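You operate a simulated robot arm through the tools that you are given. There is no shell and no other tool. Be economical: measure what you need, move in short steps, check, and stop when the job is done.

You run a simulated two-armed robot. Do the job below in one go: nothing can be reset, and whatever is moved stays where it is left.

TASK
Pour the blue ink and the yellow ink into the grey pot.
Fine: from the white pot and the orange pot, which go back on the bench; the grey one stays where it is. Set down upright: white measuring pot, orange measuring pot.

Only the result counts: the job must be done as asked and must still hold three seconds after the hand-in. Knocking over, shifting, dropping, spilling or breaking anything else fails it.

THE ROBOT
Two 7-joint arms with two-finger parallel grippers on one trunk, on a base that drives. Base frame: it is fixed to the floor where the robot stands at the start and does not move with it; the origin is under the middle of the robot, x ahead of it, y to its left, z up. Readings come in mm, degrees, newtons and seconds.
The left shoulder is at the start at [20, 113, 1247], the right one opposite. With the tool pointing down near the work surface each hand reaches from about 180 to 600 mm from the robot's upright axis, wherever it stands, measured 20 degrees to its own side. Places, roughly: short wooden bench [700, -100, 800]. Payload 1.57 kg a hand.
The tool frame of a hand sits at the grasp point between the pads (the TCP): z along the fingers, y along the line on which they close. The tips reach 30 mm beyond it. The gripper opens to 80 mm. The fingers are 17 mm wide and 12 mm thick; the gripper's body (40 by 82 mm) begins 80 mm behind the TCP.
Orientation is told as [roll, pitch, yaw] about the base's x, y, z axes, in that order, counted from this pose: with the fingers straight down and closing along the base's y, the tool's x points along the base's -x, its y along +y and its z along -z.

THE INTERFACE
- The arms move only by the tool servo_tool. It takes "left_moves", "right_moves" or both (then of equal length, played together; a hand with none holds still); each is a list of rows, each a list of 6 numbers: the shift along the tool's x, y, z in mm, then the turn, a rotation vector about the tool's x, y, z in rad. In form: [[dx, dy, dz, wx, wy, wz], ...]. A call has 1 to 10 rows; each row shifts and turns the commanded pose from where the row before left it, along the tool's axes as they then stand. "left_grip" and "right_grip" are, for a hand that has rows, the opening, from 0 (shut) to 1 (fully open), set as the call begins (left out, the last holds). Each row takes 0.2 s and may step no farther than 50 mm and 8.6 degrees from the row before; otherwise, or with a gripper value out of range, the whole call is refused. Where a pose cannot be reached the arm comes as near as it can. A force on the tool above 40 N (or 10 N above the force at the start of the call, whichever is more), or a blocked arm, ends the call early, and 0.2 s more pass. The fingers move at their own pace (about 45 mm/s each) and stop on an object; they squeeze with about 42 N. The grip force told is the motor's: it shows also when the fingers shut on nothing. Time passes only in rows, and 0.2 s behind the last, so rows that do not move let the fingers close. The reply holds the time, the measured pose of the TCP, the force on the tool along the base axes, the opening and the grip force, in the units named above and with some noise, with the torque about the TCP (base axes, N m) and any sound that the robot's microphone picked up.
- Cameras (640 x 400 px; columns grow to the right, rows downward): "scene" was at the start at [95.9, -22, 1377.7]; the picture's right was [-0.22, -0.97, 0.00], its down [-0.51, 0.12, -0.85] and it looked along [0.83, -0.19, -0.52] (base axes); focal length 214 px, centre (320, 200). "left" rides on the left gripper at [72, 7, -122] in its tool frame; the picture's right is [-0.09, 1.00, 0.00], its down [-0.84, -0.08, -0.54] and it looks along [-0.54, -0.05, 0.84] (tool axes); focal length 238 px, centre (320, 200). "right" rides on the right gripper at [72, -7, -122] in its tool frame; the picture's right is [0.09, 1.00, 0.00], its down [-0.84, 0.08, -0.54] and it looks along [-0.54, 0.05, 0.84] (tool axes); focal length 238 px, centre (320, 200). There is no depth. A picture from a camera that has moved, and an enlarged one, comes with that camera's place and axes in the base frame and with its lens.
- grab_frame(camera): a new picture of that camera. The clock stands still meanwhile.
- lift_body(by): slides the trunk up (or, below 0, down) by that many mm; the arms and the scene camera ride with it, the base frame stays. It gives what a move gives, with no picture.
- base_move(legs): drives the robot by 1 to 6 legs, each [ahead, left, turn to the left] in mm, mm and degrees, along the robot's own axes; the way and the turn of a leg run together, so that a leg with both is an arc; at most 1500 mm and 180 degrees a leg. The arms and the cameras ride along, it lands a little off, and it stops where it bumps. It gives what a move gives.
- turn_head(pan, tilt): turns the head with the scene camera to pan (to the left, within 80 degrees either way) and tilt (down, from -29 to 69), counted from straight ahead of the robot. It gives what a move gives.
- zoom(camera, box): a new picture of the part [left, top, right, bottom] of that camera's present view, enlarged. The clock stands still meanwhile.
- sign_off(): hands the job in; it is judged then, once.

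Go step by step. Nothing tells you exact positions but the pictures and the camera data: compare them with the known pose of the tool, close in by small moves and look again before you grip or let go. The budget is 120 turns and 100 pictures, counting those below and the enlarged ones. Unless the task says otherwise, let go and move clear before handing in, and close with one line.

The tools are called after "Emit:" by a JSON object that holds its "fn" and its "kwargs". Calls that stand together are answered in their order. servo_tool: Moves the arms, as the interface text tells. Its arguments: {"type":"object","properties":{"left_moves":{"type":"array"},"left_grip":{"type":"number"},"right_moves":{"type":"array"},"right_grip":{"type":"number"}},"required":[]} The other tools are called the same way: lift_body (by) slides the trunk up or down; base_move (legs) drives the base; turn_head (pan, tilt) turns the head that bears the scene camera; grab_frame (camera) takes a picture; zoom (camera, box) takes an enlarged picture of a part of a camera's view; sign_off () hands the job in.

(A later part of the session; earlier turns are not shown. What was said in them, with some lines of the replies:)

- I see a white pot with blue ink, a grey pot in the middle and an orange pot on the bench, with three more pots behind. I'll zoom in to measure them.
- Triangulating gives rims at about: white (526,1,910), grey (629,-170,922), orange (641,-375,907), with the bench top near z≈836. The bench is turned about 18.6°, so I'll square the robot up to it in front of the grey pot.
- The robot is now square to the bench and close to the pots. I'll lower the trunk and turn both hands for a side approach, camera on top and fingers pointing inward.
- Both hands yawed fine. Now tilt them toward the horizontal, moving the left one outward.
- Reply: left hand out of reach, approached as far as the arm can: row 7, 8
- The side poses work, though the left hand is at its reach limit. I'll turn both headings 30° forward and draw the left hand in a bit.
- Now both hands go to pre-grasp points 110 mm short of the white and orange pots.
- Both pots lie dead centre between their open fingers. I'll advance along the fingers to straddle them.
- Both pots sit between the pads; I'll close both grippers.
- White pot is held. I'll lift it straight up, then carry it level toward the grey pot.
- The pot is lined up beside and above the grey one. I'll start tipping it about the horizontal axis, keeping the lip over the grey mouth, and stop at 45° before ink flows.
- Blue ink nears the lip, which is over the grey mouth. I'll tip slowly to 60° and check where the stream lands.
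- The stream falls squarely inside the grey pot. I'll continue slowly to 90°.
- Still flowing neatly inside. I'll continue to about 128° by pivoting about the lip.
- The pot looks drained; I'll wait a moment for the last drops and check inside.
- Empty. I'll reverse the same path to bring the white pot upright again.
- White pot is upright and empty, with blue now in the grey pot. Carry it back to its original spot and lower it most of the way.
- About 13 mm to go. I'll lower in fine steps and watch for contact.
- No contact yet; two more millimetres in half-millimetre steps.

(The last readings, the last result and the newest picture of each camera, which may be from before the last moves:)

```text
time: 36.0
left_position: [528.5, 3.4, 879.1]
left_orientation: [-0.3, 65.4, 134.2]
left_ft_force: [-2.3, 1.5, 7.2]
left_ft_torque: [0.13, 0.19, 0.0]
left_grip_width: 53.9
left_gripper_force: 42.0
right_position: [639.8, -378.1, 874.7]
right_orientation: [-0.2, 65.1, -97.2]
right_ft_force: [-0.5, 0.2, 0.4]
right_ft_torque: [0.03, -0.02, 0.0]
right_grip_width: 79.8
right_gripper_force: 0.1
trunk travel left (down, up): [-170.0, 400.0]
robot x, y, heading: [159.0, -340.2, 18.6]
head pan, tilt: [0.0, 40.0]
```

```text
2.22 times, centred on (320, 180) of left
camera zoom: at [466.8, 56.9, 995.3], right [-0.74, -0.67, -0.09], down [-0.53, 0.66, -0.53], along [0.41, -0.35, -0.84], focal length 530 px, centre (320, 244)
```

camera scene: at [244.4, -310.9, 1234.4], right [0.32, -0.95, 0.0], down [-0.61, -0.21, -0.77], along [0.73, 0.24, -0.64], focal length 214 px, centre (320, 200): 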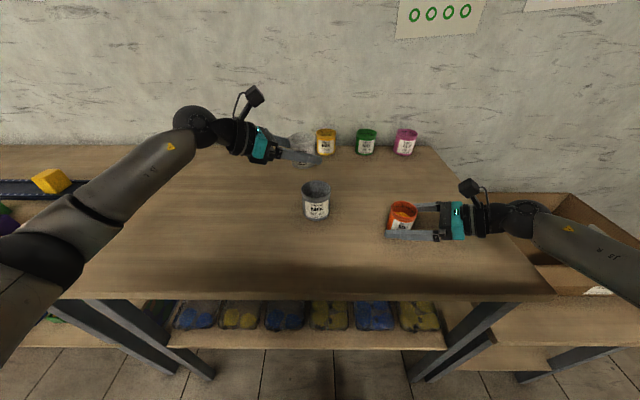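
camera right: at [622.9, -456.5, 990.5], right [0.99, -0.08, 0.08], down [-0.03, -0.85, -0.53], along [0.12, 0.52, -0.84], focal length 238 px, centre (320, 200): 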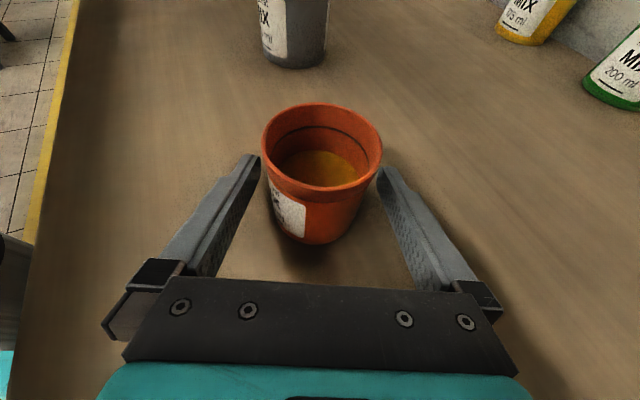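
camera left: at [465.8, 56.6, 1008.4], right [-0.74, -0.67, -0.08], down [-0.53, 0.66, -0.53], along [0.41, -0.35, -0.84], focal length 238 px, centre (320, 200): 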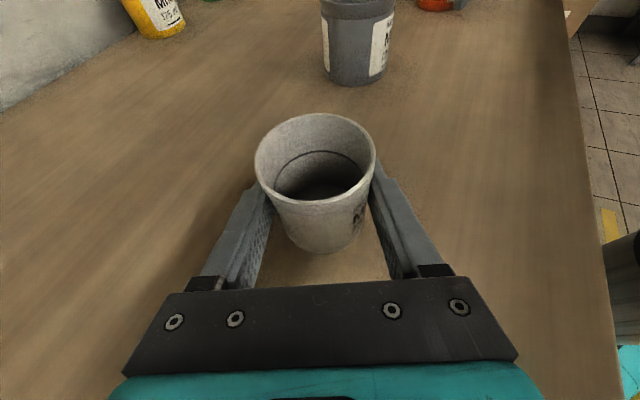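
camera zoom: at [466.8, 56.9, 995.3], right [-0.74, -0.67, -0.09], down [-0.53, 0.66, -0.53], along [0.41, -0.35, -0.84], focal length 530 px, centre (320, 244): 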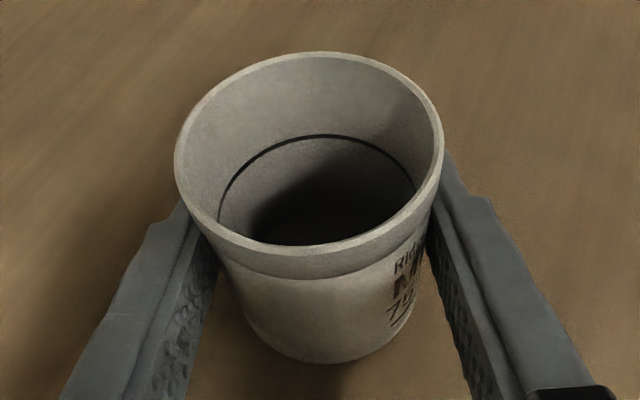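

Contact at 7 N, at the original grasp height. Open and back out along the fingers.

Emit:
{"fn": "servo_tool", "kwargs": {"left_moves": [[0, 0, 0, 0, 0, 0], [0, 0, 0, 0, 0, 0], [0, 0, 0, 0, 0, 0], [0, 0, 0, 0, 0, 0]], "left_grip": 1}}

Emit:
{"fn": "grab_frame", "kwargs": {"camera": "left"}}

```text
time: 37.0
left_position: [526.5, 2.4, 877.9]
left_orientation: [0.0, 65.1, 134.4]
left_ft_force: [-0.6, -0.1, 0.2]
left_ft_torque: [-0.01, 0.01, 0.01]
left_grip_width: 80.0
left_gripper_force: 0.1
right_position: [639.6, -377.6, 877.2]
right_orientation: [-0.1, 65.1, -97.2]
right_ft_force: [0.7, -0.2, 0.2]
right_ft_torque: [-0.01, 0.0, -0.01]
right_grip_width: 80.2
right_gripper_force: 0.1
trunk travel left (down, up): [-170.0, 400.0]
robot x, y, heading: [155.8, -342.2, 18.6]
head pan, tilt: [0.0, 40.0]
```

```text
65 pictures are left
camera left: at [467.2, 56.5, 994.2], right [-0.74, -0.67, -0.08], down [-0.53, 0.66, -0.53], along [0.41, -0.35, -0.84], focal length 238 px, centre (320, 200)
```

left: 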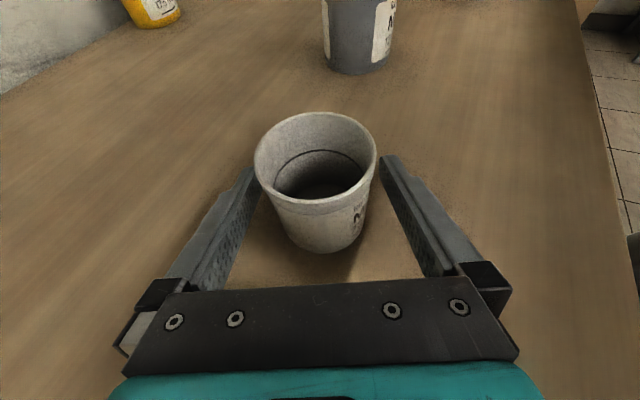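

White pot stands upright. Back the left hand off, and close the right gripper on the orange pot.

Emit:
{"fn": "servo_tool", "kwargs": {"left_moves": [[0, 0, -20, 0, 0, 0], [0, 0, -20, 0, 0, 0], [0, 0, -20, 0, 0, 0], [0, 0, -20, 0, 0, 0], [0, 0, -20, 0, 0, 0], [0, 0, -20, 0, 0, 0]], "right_moves": [[0, 0, 0, 0, 0, 0], [0, 0, 0, 0, 0, 0], [0, 0, 0, 0, 0, 0], [0, 0, 0, 0, 0, 0], [0, 0, 0, 0, 0, 0], [0, 0, 0, 0, 0, 0]], "right_grip": 0}}

Emit:
{"fn": "grab_frame", "kwargs": {"camera": "right"}}

Emit:
{"fn": "grab_frame", "kwargs": {"camera": "scene"}}

```text
time: 38.4
left_position: [452.1, 80.5, 929.8]
left_orientation: [0.0, 65.2, 134.4]
left_ft_force: [0.6, 0.0, -0.1]
left_ft_torque: [-0.01, -0.01, -0.01]
left_grip_width: 80.0
left_gripper_force: 0.0
right_position: [641.2, -377.3, 874.7]
right_orientation: [-0.2, 65.1, -97.3]
right_ft_force: [0.1, 0.6, 0.7]
right_ft_torque: [-0.03, -0.02, -0.04]
right_grip_width: 54.3
right_gripper_force: 42.2
trunk travel left (down, up): [-170.0, 400.0]
robot x, y, heading: [155.7, -340.7, 18.5]
head pan, tilt: [0.0, 40.0]
```

```text
64 pictures are left
camera right: at [622.8, -456.5, 990.6], right [0.99, -0.08, 0.08], down [-0.03, -0.85, -0.53], along [0.12, 0.53, -0.84], focal length 238 px, centre (320, 200)
```

right: 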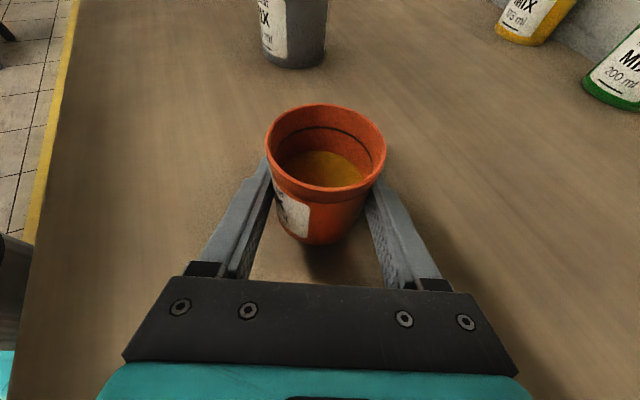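

```text
63 pictures are left
camera scene: at [244.1, -310.7, 1234.4], right [0.32, -0.95, 0.0], down [-0.61, -0.21, -0.77], along [0.73, 0.24, -0.64], focal length 214 px, centre (320, 200)
```

scene: 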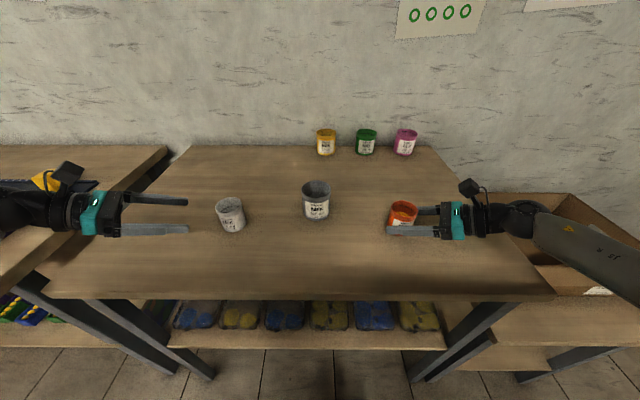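

Orange pot is held at 54 mm. Lift and carry it level to beside the grey mouth, mirroring the white pour.

Emit:
{"fn": "servo_tool", "kwargs": {"right_moves": [[8, 0, -3.7, 0, 0, 0], [17, 0, -8, 0, 0, 0], [17, 0, -8, 0, 0, 0], [17, 0, -8, 0, 0, 0], [17, 0, -8, 0, 0, 0], [17, 0, -8, 0, 0, 0], [17, 0, -8, 0, 0, 0], [10, 0, -4.7, 0, 0, 0]]}}

Emit:
{"fn": "servo_tool", "kwargs": {"right_moves": [[4.3, 0.3, 9.2, 0, 0, 0], [9.05, 0.62, 19.4, 0, 0, 0], [9.05, 0.62, 19.4, 0, 0, 0], [9.05, 0.62, 19.4, 0, 0, 0], [9.05, 0.62, 19.4, 0, 0, 0], [9.05, 0.62, 19.4, 0, 0, 0], [9.05, 0.62, 19.4, 0, 0, 0], [9.05, 0.62, 19.4, 0, 0, 0], [9.05, 0.62, 19.4, 0, 0, 0], [9.05, 0.62, 19.4, 0, 0, 0]]}}

Emit:
{"fn": "grab_frame", "kwargs": {"camera": "scene"}}

Emit:
{"fn": "grab_frame", "kwargs": {"camera": "right"}}

```text
time: 40.1
left_position: [451.9, 81.9, 931.1]
left_orientation: [0.0, 65.2, 134.4]
left_ft_force: [-0.4, -0.1, -0.5]
left_ft_torque: [0.01, -0.01, -0.01]
left_grip_width: 80.0
left_gripper_force: 0.0
right_position: [642.1, -377.5, 1007.3]
right_orientation: [-0.2, 65.1, -97.3]
right_ft_force: [0.6, 0.2, -0.7]
right_ft_torque: [0.01, -0.01, 0.01]
right_grip_width: 54.5
right_gripper_force: 42.0
trunk travel left (down, up): [-170.0, 400.0]
robot x, y, heading: [158.4, -342.2, 18.8]
head pan, tilt: [0.0, 40.0]
```

```text
time: 42.4
left_position: [450.6, 81.6, 929.8]
left_orientation: [0.1, 65.1, 134.4]
left_ft_force: [1.0, -0.3, -0.6]
left_ft_torque: [-0.01, 0.01, -0.03]
left_grip_width: 80.3
left_gripper_force: 0.0
right_position: [671.8, -177.5, 1010.0]
right_orientation: [-0.1, 65.2, -97.2]
right_ft_force: [1.1, -0.5, -1.4]
right_ft_torque: [0.04, 0.01, -0.03]
right_grip_width: 54.2
right_gripper_force: 41.6
trunk travel left (down, up): [-170.0, 400.0]
robot x, y, heading: [156.8, -340.2, 18.5]
head pan, tilt: [0.0, 40.0]
```

```text
62 pictures are left
camera scene: at [244.3, -310.5, 1234.4], right [0.32, -0.95, 0.0], down [-0.61, -0.21, -0.77], along [0.73, 0.24, -0.64], focal length 214 px, centre (320, 200)
```

scene: 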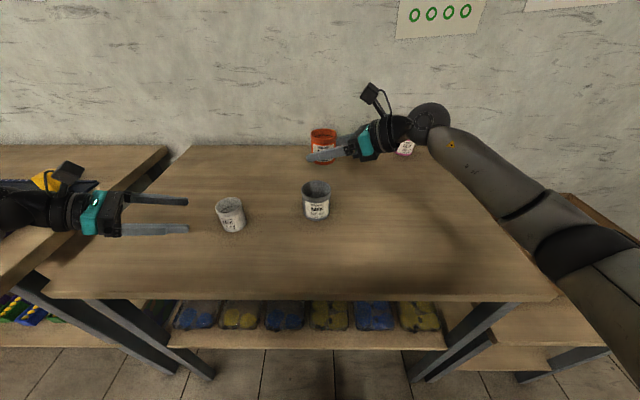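

```text
61 pictures are left
camera right: at [653.6, -255.5, 1123.9], right [0.99, -0.09, 0.08], down [-0.03, -0.85, -0.53], along [0.12, 0.52, -0.84], focal length 238 px, centre (320, 200)
```

right: 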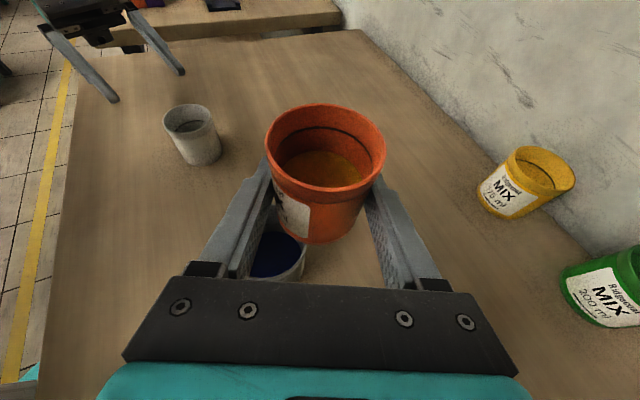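

Positioned as planned. Tip to 45°, mirrored.

Emit:
{"fn": "servo_tool", "kwargs": {"right_moves": [[-4.3, 4.9, 2, -0.0554, 0, -0.1187], [-4.9, 2.7, 2.3, -0.0554, 0, -0.1187], [-5.9, 1, 2.7, -0.0554, 0, -0.1187], [-5.7, -0.5, 2.7, -0.0554, 0, -0.1187], [-6.2, -2.3, 2.9, -0.0554, 0, -0.1187], [-5.3, -3.8, 2.5, -0.0554, 0, -0.1187]]}}

Emit:
{"fn": "zoom", "kwargs": {"camera": "scene", "box": [220, 100, 420, 225]}}

Emit:
{"fn": "grab_frame", "kwargs": {"camera": "right"}}

```text
time: 43.8
left_position: [450.7, 80.8, 931.1]
left_orientation: [-0.1, 65.1, 134.4]
left_ft_force: [-0.2, -0.7, -0.2]
left_ft_torque: [0.0, 0.0, 0.0]
left_grip_width: 79.9
left_gripper_force: 0.0
right_position: [687.5, -179.1, 972.6]
right_orientation: [67.3, 39.8, -40.5]
right_ft_force: [-0.1, 0.3, -0.8]
right_ft_torque: [0.0, -0.03, -0.02]
right_grip_width: 54.4
right_gripper_force: 41.9
trunk travel left (down, up): [-170.0, 400.0]
robot x, y, heading: [155.9, -337.2, 18.6]
head pan, tilt: [0.0, 40.0]
```

```text
3.20 times, centred on (320, 162) of scene
camera zoom: at [244.3, -310.7, 1234.4], right [0.32, -0.95, 0.0], down [-0.61, -0.21, -0.77], along [0.73, 0.24, -0.64], focal length 686 px, centre (320, 320)
```

zoom: 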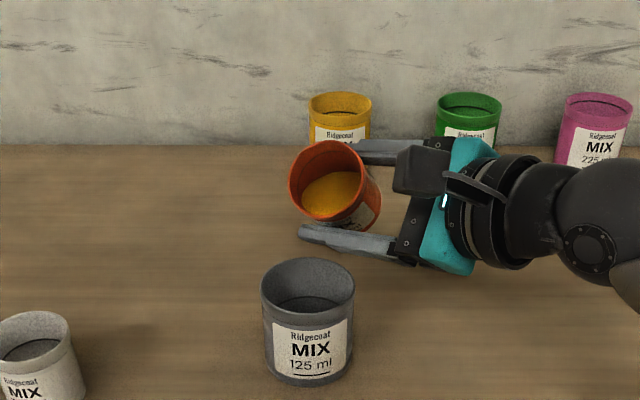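

```text
59 pictures are left
camera right: at [588.9, -247.9, 1048.0], right [0.64, -0.04, 0.76], down [0.32, -0.89, -0.32], along [0.69, 0.45, -0.56], focal length 238 px, centre (320, 200)
```

right: 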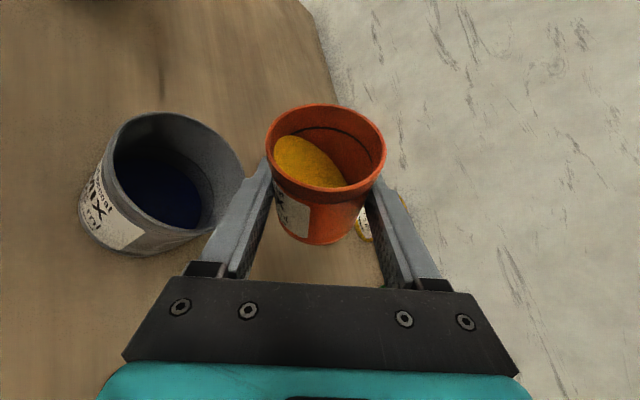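

Same geometry as before; tip slowly to 60° and check the stream.

Emit:
{"fn": "servo_tool", "kwargs": {"right_moves": [[0.4, 0.6, -0.2, -0.0277, 0, -0.0594], [0.4, 0.6, -0.2, -0.0277, 0, -0.0594], [0.7, 0.6, -0.3, -0.0277, 0, -0.0594], [0.7, 0.6, -0.3, -0.0277, 0, -0.0594]]}}

Emit:
{"fn": "zoom", "kwargs": {"camera": "scene", "box": [220, 100, 420, 225]}}

Emit:
{"fn": "grab_frame", "kwargs": {"camera": "right"}}

```text
time: 44.8
left_position: [451.8, 82.2, 930.4]
left_orientation: [0.0, 65.1, 134.4]
left_ft_force: [0.2, -0.3, -0.4]
left_ft_torque: [0.0, -0.01, 0.04]
left_grip_width: 80.0
left_gripper_force: 0.0
right_position: [686.2, -178.8, 976.5]
right_orientation: [76.4, 26.9, -35.5]
right_ft_force: [-0.7, 0.5, -1.5]
right_ft_torque: [0.03, 0.02, -0.02]
right_grip_width: 54.1
right_gripper_force: 42.0
trunk travel left (down, up): [-170.0, 400.0]
robot x, y, heading: [154.8, -340.0, 18.8]
head pan, tilt: [0.0, 40.0]
```

```text
3.20 times, centred on (320, 162) of scene
camera zoom: at [244.3, -310.7, 1234.4], right [0.32, -0.95, 0.0], down [-0.61, -0.21, -0.77], along [0.73, 0.24, -0.64], focal length 686 px, centre (320, 320)
```

zoom: 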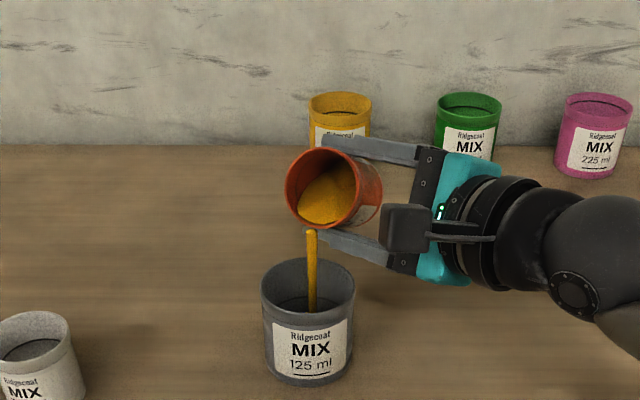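

```text
57 pictures are left
camera right: at [570.8, -245.7, 1026.5], right [0.43, -0.02, 0.9], down [0.39, -0.9, -0.2], along [0.82, 0.44, -0.38], focal length 238 px, centre (320, 200)
```

right: 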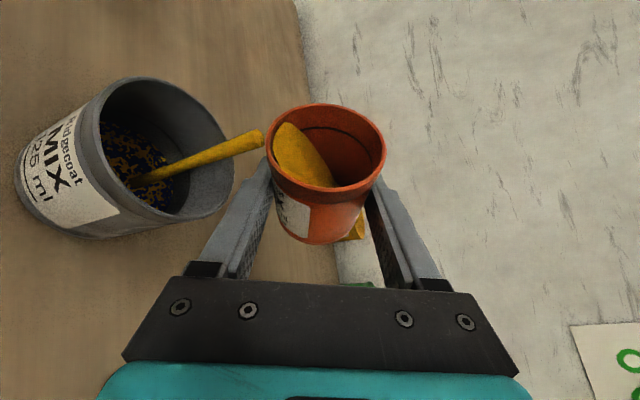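

Yellow is landing well inside the grey pot. Continue to 90° slowly.

Emit:
{"fn": "servo_tool", "kwargs": {"right_moves": [[0, 0, 0, 0, 0, 0], [0.9, 0.3, -0.45, -0.0277, 0, -0.0594], [0.9, 0.3, -0.45, -0.0277, 0, -0.0594], [1.2, 0, -0.55, -0.0277, 0, -0.0594], [1.2, 0, -0.55, -0.0277, 0, -0.0594], [1.4, 0.1, -0.65, -0.0277, 0, -0.0594], [1.4, 0.1, -0.65, -0.0277, 0, -0.0594], [1.7, 1, -0.8, -0.0277, 0, -0.0594], [1.7, 1, -0.8, -0.0277, 0, -0.0594]]}}

Emit:
{"fn": "zoom", "kwargs": {"camera": "scene", "box": [220, 100, 420, 225]}}

Emit:
{"fn": "grab_frame", "kwargs": {"camera": "right"}}

```text
time: 46.8
left_position: [452.0, 81.3, 930.3]
left_orientation: [-0.1, 65.2, 134.4]
left_ft_force: [0.1, 0.2, 0.1]
left_ft_torque: [0.02, 0.0, -0.02]
left_grip_width: 80.0
left_gripper_force: 0.1
right_position: [674.7, -177.6, 982.8]
right_orientation: [90.2, -0.1, -32.1]
right_ft_force: [0.3, 0.8, -0.7]
right_ft_torque: [0.02, 0.0, 0.0]
right_grip_width: 54.1
right_gripper_force: 41.8
trunk travel left (down, up): [-170.0, 400.0]
robot x, y, heading: [161.2, -339.5, 18.7]
head pan, tilt: [0.0, 40.0]
```

```text
3.20 times, centred on (320, 162) of scene
camera zoom: at [244.3, -310.7, 1234.4], right [0.32, -0.95, 0.0], down [-0.61, -0.21, -0.77], along [0.73, 0.24, -0.64], focal length 686 px, centre (320, 320)
```

zoom: 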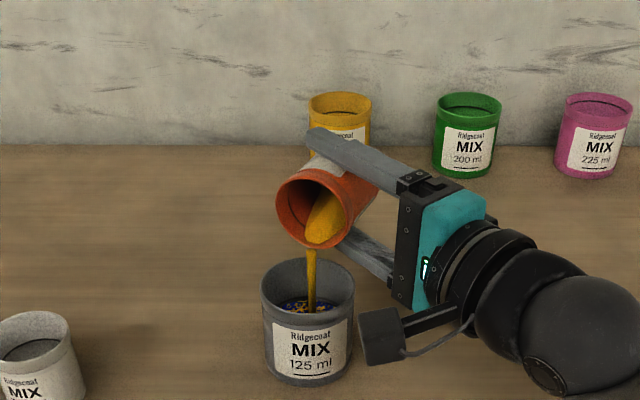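

```text
55 pictures are left
camera right: at [547.2, -243.1, 973.4], right [-0.08, 0.05, 1.0], down [0.42, -0.9, 0.08], along [0.9, 0.42, 0.05], focal length 238 px, centre (320, 200)
```

right: 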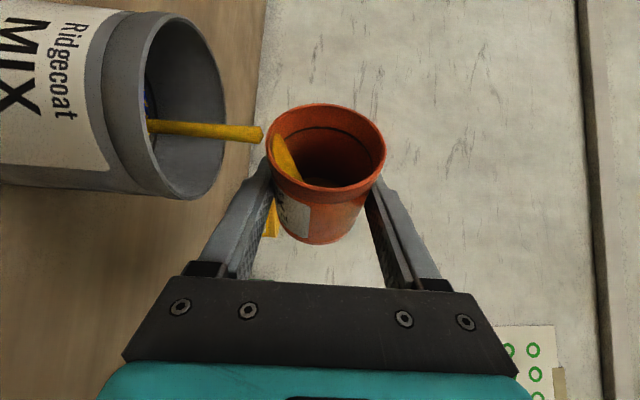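

Still good. Continue to about 128°, pivoting about the lip.

Emit:
{"fn": "servo_tool", "kwargs": {"right_moves": [[1.9, 1.95, -0.87, -0.0277, 0, -0.0594], [1.9, 1.95, -0.87, -0.0277, 0, -0.0594], [1.9, 1.95, -0.87, -0.0277, 0, -0.0594], [1.9, 1.95, -0.87, -0.0277, 0, -0.0594], [1.9, 1.95, -0.87, -0.0277, 0, -0.0594], [1.9, 1.95, -0.87, -0.0277, 0, -0.0594], [1.9, 1.95, -0.87, -0.0277, 0, -0.0594], [1.9, 1.95, -0.87, -0.0277, 0, -0.0594], [1.9, 1.95, -0.87, -0.0277, 0, -0.0594], [1.9, 1.95, -0.87, -0.0277, 0, -0.0594]]}}

Emit:
{"fn": "servo_tool", "kwargs": {"right_moves": [[0, 0, 0, 0, 0, 0], [0, 0, 0, 0, 0, 0], [0, 0, 0, 0, 0, 0], [0, 0, 0, 0, 0, 0], [0, 0, 0, 0, 0, 0], [0, 0, 0, 0, 0, 0], [0, 0, 0, 0, 0, 0]]}}

Emit:
{"fn": "zoom", "kwargs": {"camera": "scene", "box": [220, 100, 420, 225]}}

Emit:
{"fn": "zoom", "kwargs": {"camera": "right", "box": [240, 90, 400, 190]}}

```text
time: 49.0
left_position: [451.6, 81.2, 930.8]
left_orientation: [0.0, 65.2, 134.4]
left_ft_force: [0.4, 0.2, -1.3]
left_ft_torque: [0.0, -0.01, -0.02]
left_grip_width: 80.2
left_gripper_force: 0.0
right_position: [650.3, -175.5, 994.8]
right_orientation: [108.3, -33.4, -37.7]
right_ft_force: [-0.2, 0.1, -0.5]
right_ft_torque: [-0.02, -0.02, 0.03]
right_grip_width: 54.5
right_gripper_force: 41.8
trunk travel left (down, up): [-170.0, 400.0]
robot x, y, heading: [156.4, -338.0, 18.6]
head pan, tilt: [0.0, 40.0]
```

```text
time: 50.5
left_position: [451.2, 80.0, 930.4]
left_orientation: [0.0, 65.2, 134.4]
left_ft_force: [-0.7, -0.5, 0.5]
left_ft_torque: [-0.01, 0.01, -0.01]
left_grip_width: 80.1
left_gripper_force: 0.1
right_position: [650.0, -175.4, 994.4]
right_orientation: [108.2, -33.5, -37.7]
right_ft_force: [0.1, 0.3, -0.2]
right_ft_torque: [-0.03, -0.05, 0.0]
right_grip_width: 54.4
right_gripper_force: 42.3
trunk travel left (down, up): [-170.0, 400.0]
robot x, y, heading: [156.8, -337.0, 18.6]
head pan, tilt: [0.0, 40.0]
```

```text
3.20 times, centred on (320, 162) of scene
camera zoom: at [244.3, -310.7, 1234.4], right [0.32, -0.95, 0.0], down [-0.61, -0.21, -0.77], along [0.73, 0.24, -0.64], focal length 686 px, centre (320, 320)
```

zoom: 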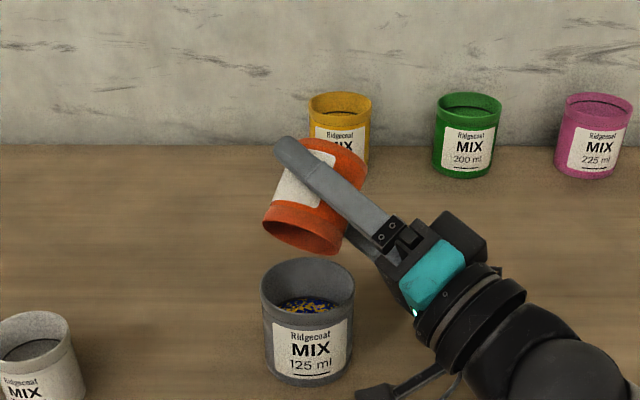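

```text
4.00 times, centred on (320, 140) of right
camera zoom: at [551.0, -243.4, 916.2], right [-0.66, 0.12, 0.74], down [0.26, -0.89, 0.38], along [0.7, 0.45, 0.56], focal length 953 px, centre (320, 440)
```

zoom: 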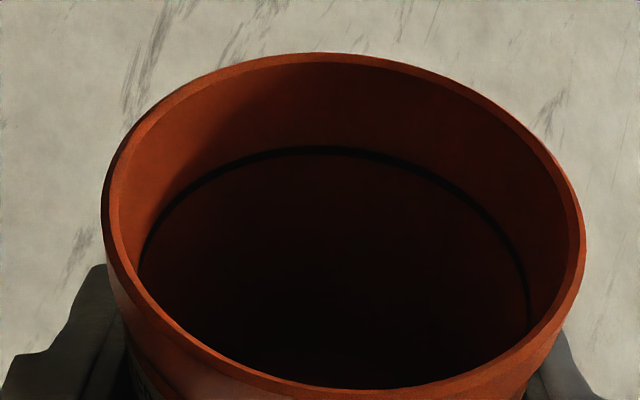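

Drained. Reverse the tip to bring the orange pot upright.

Emit:
{"fn": "servo_tool", "kwargs": {"right_moves": [[-3.7, -3.9, 1.75, 0.0554, 0, 0.1187], [-3.7, -3.9, 1.75, 0.0554, 0, 0.1187], [-3.7, -3.9, 1.75, 0.0554, 0, 0.1187], [-3.7, -3.9, 1.75, 0.0554, 0, 0.1187], [-3.7, -3.9, 1.75, 0.0554, 0, 0.1187], [-3.5, -2, 1.65, 0.0554, 0, 0.1187], [-2.8, -0.2, 1.3, 0.0554, 0, 0.1187], [-2.4, 0, 1.1, 0.0554, 0, 0.1187], [-1.9, -0.5, 0.9, 0.0554, 0, 0.1187], [-1.4, -0.7, 0.65, 0.0554, 0, 0.1187]]}}

Emit:
{"fn": "servo_tool", "kwargs": {"right_moves": [[-0.8, -0.6, 0.4, 0.0554, 0, 0.1187], [5.3, 3.8, -2.5, 0.0554, 0, 0.1187], [6.2, 2.3, -2.9, 0.0554, 0, 0.1187], [5.7, 0.5, -2.7, 0.0554, 0, 0.1187], [5.9, -1, -2.7, 0.0554, 0, 0.1187], [4.9, -2.7, -2.3, 0.0554, 0, 0.1187], [4.3, -4.9, -2, 0.0554, 0, 0.1187]]}}

Emit:
{"fn": "grab_frame", "kwargs": {"camera": "right"}}

```text
time: 52.8
left_position: [452.1, 80.6, 930.2]
left_orientation: [0.0, 65.2, 134.4]
left_ft_force: [0.0, -0.1, 1.4]
left_ft_torque: [0.0, -0.02, 0.01]
left_grip_width: 79.6
left_gripper_force: 0.0
right_position: [687.9, -179.5, 977.0]
right_orientation: [72.0, 33.7, -37.5]
right_ft_force: [0.3, 0.1, 0.2]
right_ft_torque: [-0.01, 0.0, 0.02]
right_grip_width: 54.1
right_gripper_force: 41.7
trunk travel left (down, up): [-170.0, 400.0]
robot x, y, heading: [155.7, -339.5, 18.6]
head pan, tilt: [0.0, 40.0]
```

```text
time: 54.4
left_position: [450.4, 80.9, 930.1]
left_orientation: [0.0, 65.3, 134.4]
left_ft_force: [-0.8, -0.3, -0.4]
left_ft_torque: [-0.02, 0.0, -0.03]
left_grip_width: 79.9
left_gripper_force: 0.1
right_position: [668.6, -177.2, 1010.7]
right_orientation: [-0.4, 65.2, -97.5]
right_ft_force: [0.2, 0.5, -0.3]
right_ft_torque: [0.02, 0.0, -0.01]
right_grip_width: 54.2
right_gripper_force: 42.3
trunk travel left (down, up): [-170.0, 400.0]
robot x, y, heading: [156.4, -339.7, 18.4]
head pan, tilt: [0.0, 40.0]
```

```text
52 pictures are left
camera right: at [651.4, -255.6, 1126.2], right [0.99, -0.09, 0.08], down [-0.03, -0.85, -0.53], along [0.11, 0.53, -0.84], focal length 238 px, centre (320, 200)
```

right: 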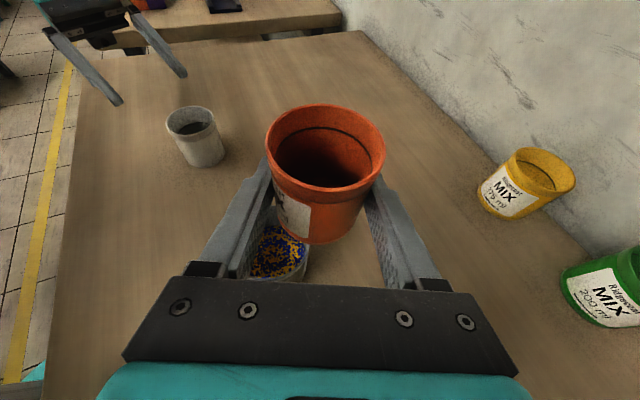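

Orange pot is upright and empty. Carry it back and lower to a few millimetres above the bench.

Emit:
{"fn": "servo_tool", "kwargs": {"right_moves": [[-9.5, -0.26, -20.3, 0, 0, 0], [-9.5, -0.26, -20.3, 0, 0, 0], [-9.5, -0.26, -20.3, 0, 0, 0], [-9.5, -0.26, -20.3, 0, 0, 0], [-9.5, -0.26, -20.3, 0, 0, 0], [-9.5, -0.26, -20.3, 0, 0, 0], [-9.5, -0.26, -20.3, 0, 0, 0], [-9.5, -0.26, -20.3, 0, 0, 0], [-9.5, -0.26, -20.3, 0, 0, 0]]}}

Emit:
{"fn": "servo_tool", "kwargs": {"right_moves": [[-16.5, 0, 7.7, 0, 0, 0], [-16.5, 0, 7.7, 0, 0, 0], [-16.5, 0, 7.7, 0, 0, 0], [-16.5, 0, 7.7, 0, 0, 0], [-16.5, 0, 7.7, 0, 0, 0], [-16.5, 0, 7.7, 0, 0, 0], [-15, 0, 7, 0, 0, 0]]}}

Emit:
{"fn": "grab_frame", "kwargs": {"camera": "right"}}

```text
time: 56.4
left_position: [450.9, 80.6, 929.1]
left_orientation: [0.0, 65.2, 134.4]
left_ft_force: [0.1, 0.7, 0.2]
left_ft_torque: [0.0, -0.02, 0.0]
left_grip_width: 80.0
left_gripper_force: 0.1
right_position: [638.7, -376.5, 1009.6]
right_orientation: [0.1, 65.2, -97.0]
right_ft_force: [0.0, 0.3, 0.1]
right_ft_torque: [0.02, -0.01, 0.02]
right_grip_width: 54.3
right_gripper_force: 41.3
trunk travel left (down, up): [-170.0, 400.0]
robot x, y, heading: [153.5, -339.2, 18.7]
head pan, tilt: [0.0, 40.0]
```

```text
time: 58.0
left_position: [451.0, 81.2, 929.1]
left_orientation: [0.0, 65.3, 134.4]
left_ft_force: [0.5, -0.8, 0.3]
left_ft_torque: [-0.01, -0.01, -0.02]
left_grip_width: 80.1
left_gripper_force: 0.0
right_position: [641.5, -375.3, 882.0]
right_orientation: [0.1, 65.2, -97.0]
right_ft_force: [0.3, 0.1, -0.8]
right_ft_torque: [0.01, 0.02, 0.02]
right_grip_width: 54.2
right_gripper_force: 42.1
trunk travel left (down, up): [-170.0, 400.0]
robot x, y, heading: [157.2, -342.1, 18.5]
head pan, tilt: [0.0, 40.0]
```

```text
51 pictures are left
camera right: at [622.7, -455.2, 997.5], right [0.99, -0.09, 0.08], down [-0.03, -0.85, -0.53], along [0.12, 0.53, -0.84], focal length 238 px, centre (320, 200)
```

right: 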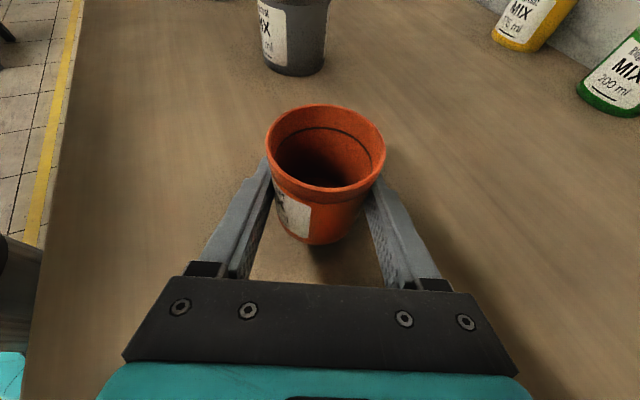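

About 7 mm remain; I'll go down in fine steps.

Emit:
{"fn": "servo_tool", "kwargs": {"right_moves": [[-1.8, 0, 0.85, 0, 0, 0], [-1.8, 0, 0.85, 0, 0, 0], [-0.9, 0, 0.42, 0, 0, 0], [-0.5, 0, 0.21, 0, 0, 0], [-0.5, 0, 0.21, 0, 0, 0], [-0.5, 0, 0.21, 0, 0, 0]]}}

```text
time: 59.4
left_position: [451.4, 81.1, 930.3]
left_orientation: [0.0, 65.1, 134.4]
left_ft_force: [-0.1, -0.6, -0.5]
left_ft_torque: [0.01, 0.03, 0.01]
left_grip_width: 79.9
left_gripper_force: 0.0
right_position: [642.1, -376.0, 876.8]
right_orientation: [0.0, 65.2, -97.1]
right_ft_force: [-0.9, -0.2, 1.8]
right_ft_torque: [-0.02, 0.01, -0.04]
right_grip_width: 53.8
right_gripper_force: 42.4
trunk travel left (down, up): [-170.0, 400.0]
robot x, y, heading: [155.4, -340.7, 18.7]
head pan, tilt: [0.0, 40.0]
```

Emit:
{"fn": "servo_tool", "kwargs": {"right_moves": [[-0.4, 0, 0.2, 0, 0, 0], [-0.4, 0, 0.2, 0, 0, 0], [0, 0, 0, 0, 0, 0]]}}

```text
time: 60.1
left_position: [451.1, 82.3, 930.6]
left_orientation: [0.0, 65.2, 134.3]
left_ft_force: [-0.3, -0.2, -0.6]
left_ft_torque: [0.0, 0.01, 0.01]
left_grip_width: 80.1
left_gripper_force: 0.0
right_position: [640.5, -374.5, 876.6]
right_orientation: [0.1, 65.2, -97.0]
right_ft_force: [0.9, -1.1, 2.9]
right_ft_torque: [-0.08, -0.01, 0.02]
right_grip_width: 54.3
right_gripper_force: 42.5
trunk travel left (down, up): [-170.0, 400.0]
robot x, y, heading: [156.1, -336.7, 18.4]
head pan, tilt: [0.0, 40.0]
```

The bench is now carrying the pot lightly (rising to 3 N). Half a millimetre more, then release.

Emit:
{"fn": "servo_tool", "kwargs": {"right_moves": [[-0.5, 0, 0.21, 0, 0, 0], [0, 0, 0, 0, 0, 0]]}}

Emit:
{"fn": "servo_tool", "kwargs": {"right_moves": [[0, 0, 0, 0, 0, 0], [0, 0, 0, 0, 0, 0], [0, 0, 0, 0, 0, 0], [0, 0, 0, 0, 0, 0]], "right_grip": 1}}

Emit:
{"fn": "grab_frame", "kwargs": {"camera": "right"}}

```text
time: 60.8
left_position: [451.6, 81.2, 930.7]
left_orientation: [0.0, 65.1, 134.4]
left_ft_force: [-0.4, 0.0, -0.3]
left_ft_torque: [0.02, 0.0, -0.04]
left_grip_width: 80.1
left_gripper_force: 0.1
right_position: [640.3, -374.9, 876.7]
right_orientation: [0.1, 65.2, -97.0]
right_ft_force: [0.2, -2.8, 6.2]
right_ft_torque: [-0.12, 0.0, -0.06]
right_grip_width: 54.3
right_gripper_force: 41.9
trunk travel left (down, up): [-170.0, 400.0]
robot x, y, heading: [157.5, -340.7, 18.6]
head pan, tilt: [0.0, 40.0]
```

```text
time: 61.8
left_position: [451.9, 81.7, 931.2]
left_orientation: [0.0, 65.2, 134.4]
left_ft_force: [-0.2, -0.8, -0.2]
left_ft_torque: [0.02, 0.0, 0.0]
left_grip_width: 79.8
left_gripper_force: 0.0
right_position: [642.4, -375.0, 875.9]
right_orientation: [-0.1, 65.2, -97.1]
right_ft_force: [-0.7, 0.6, -0.6]
right_ft_torque: [-0.02, 0.0, 0.0]
right_grip_width: 79.8
right_gripper_force: 0.0
trunk travel left (down, up): [-170.0, 400.0]
robot x, y, heading: [152.9, -336.5, 18.9]
head pan, tilt: [0.0, 40.0]
```

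```text
50 pictures are left
camera right: at [623.4, -454.4, 990.0], right [0.99, -0.09, 0.08], down [-0.03, -0.85, -0.53], along [0.12, 0.53, -0.84], focal length 238 px, centre (320, 200)
```

right: 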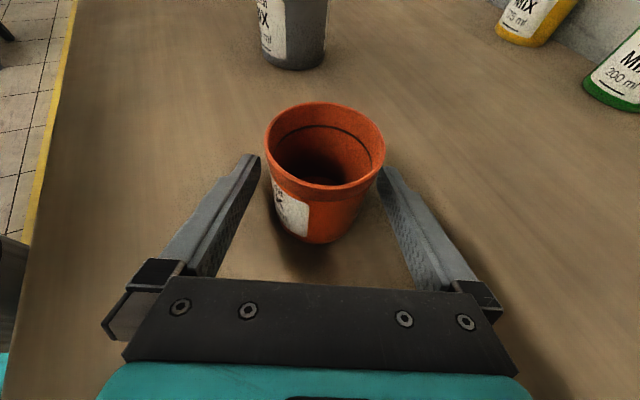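

Orange stands free. Centre slightly and back out, then take a final look.

Emit:
{"fn": "servo_tool", "kwargs": {"right_moves": [[0, 3, 0, 0, 0, 0], [0, 0, -20, 0, 0, 0], [0, 0, -20, 0, 0, 0], [0, 0, -20, 0, 0, 0], [0, 0, -20, 0, 0, 0], [0, 0, -20, 0, 0, 0], [0, 0, -20, 0, 0, 0]]}}

Emit:
{"fn": "zoom", "kwargs": {"camera": "scene", "box": [160, 110, 480, 310]}}

Emit:
{"fn": "grab_frame", "kwargs": {"camera": "right"}}

```text
time: 63.4
left_position: [451.3, 80.5, 929.7]
left_orientation: [0.0, 65.3, 134.5]
left_ft_force: [0.0, -0.2, -0.1]
left_ft_torque: [0.0, 0.03, 0.01]
left_grip_width: 79.6
left_gripper_force: 0.1
right_position: [630.0, -485.6, 927.0]
right_orientation: [-0.1, 65.2, -97.2]
right_ft_force: [-0.8, 0.0, 0.6]
right_ft_torque: [0.03, -0.01, -0.01]
right_grip_width: 80.1
right_gripper_force: 0.1
trunk travel left (down, up): [-170.0, 400.0]
robot x, y, heading: [154.1, -342.0, 18.7]
head pan, tilt: [0.0, 40.0]
```

```text
2.00 times, centred on (320, 210) of scene
camera zoom: at [244.2, -310.8, 1234.4], right [0.32, -0.95, 0.0], down [-0.61, -0.21, -0.77], along [0.73, 0.24, -0.64], focal length 429 px, centre (320, 180)
```

zoom: 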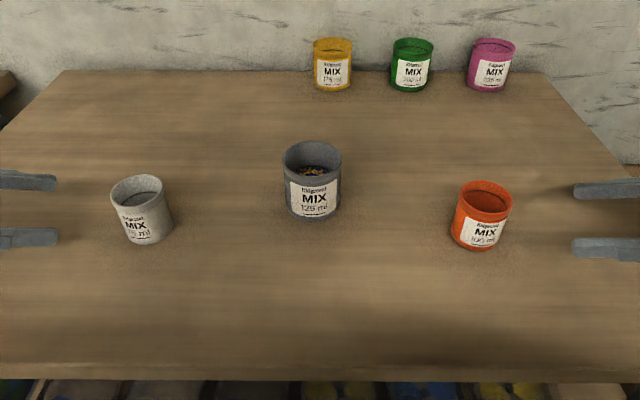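

```text
48 pictures are left
camera right: at [612.1, -564.5, 1042.2], right [0.99, -0.08, 0.08], down [-0.03, -0.85, -0.53], along [0.11, 0.53, -0.84], focal length 238 px, centre (320, 200)
```

right: 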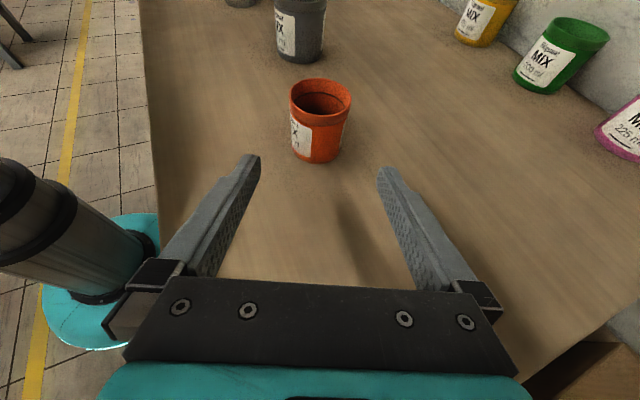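

Both inks are in the grey pot, which hasn't moved. The white and orange pots stand upright and empty on the bench, I see no spills, and both hands are clear, so I'm handing in.

Emit:
{"fn": "sign_off", "kwargs": {}}

```text
The job is handed in.
```

I poured the blue and yellow ink into the grey pot, which stayed where it was. The white and orange pots are back upright on the bench, empty, and I saw no spills.
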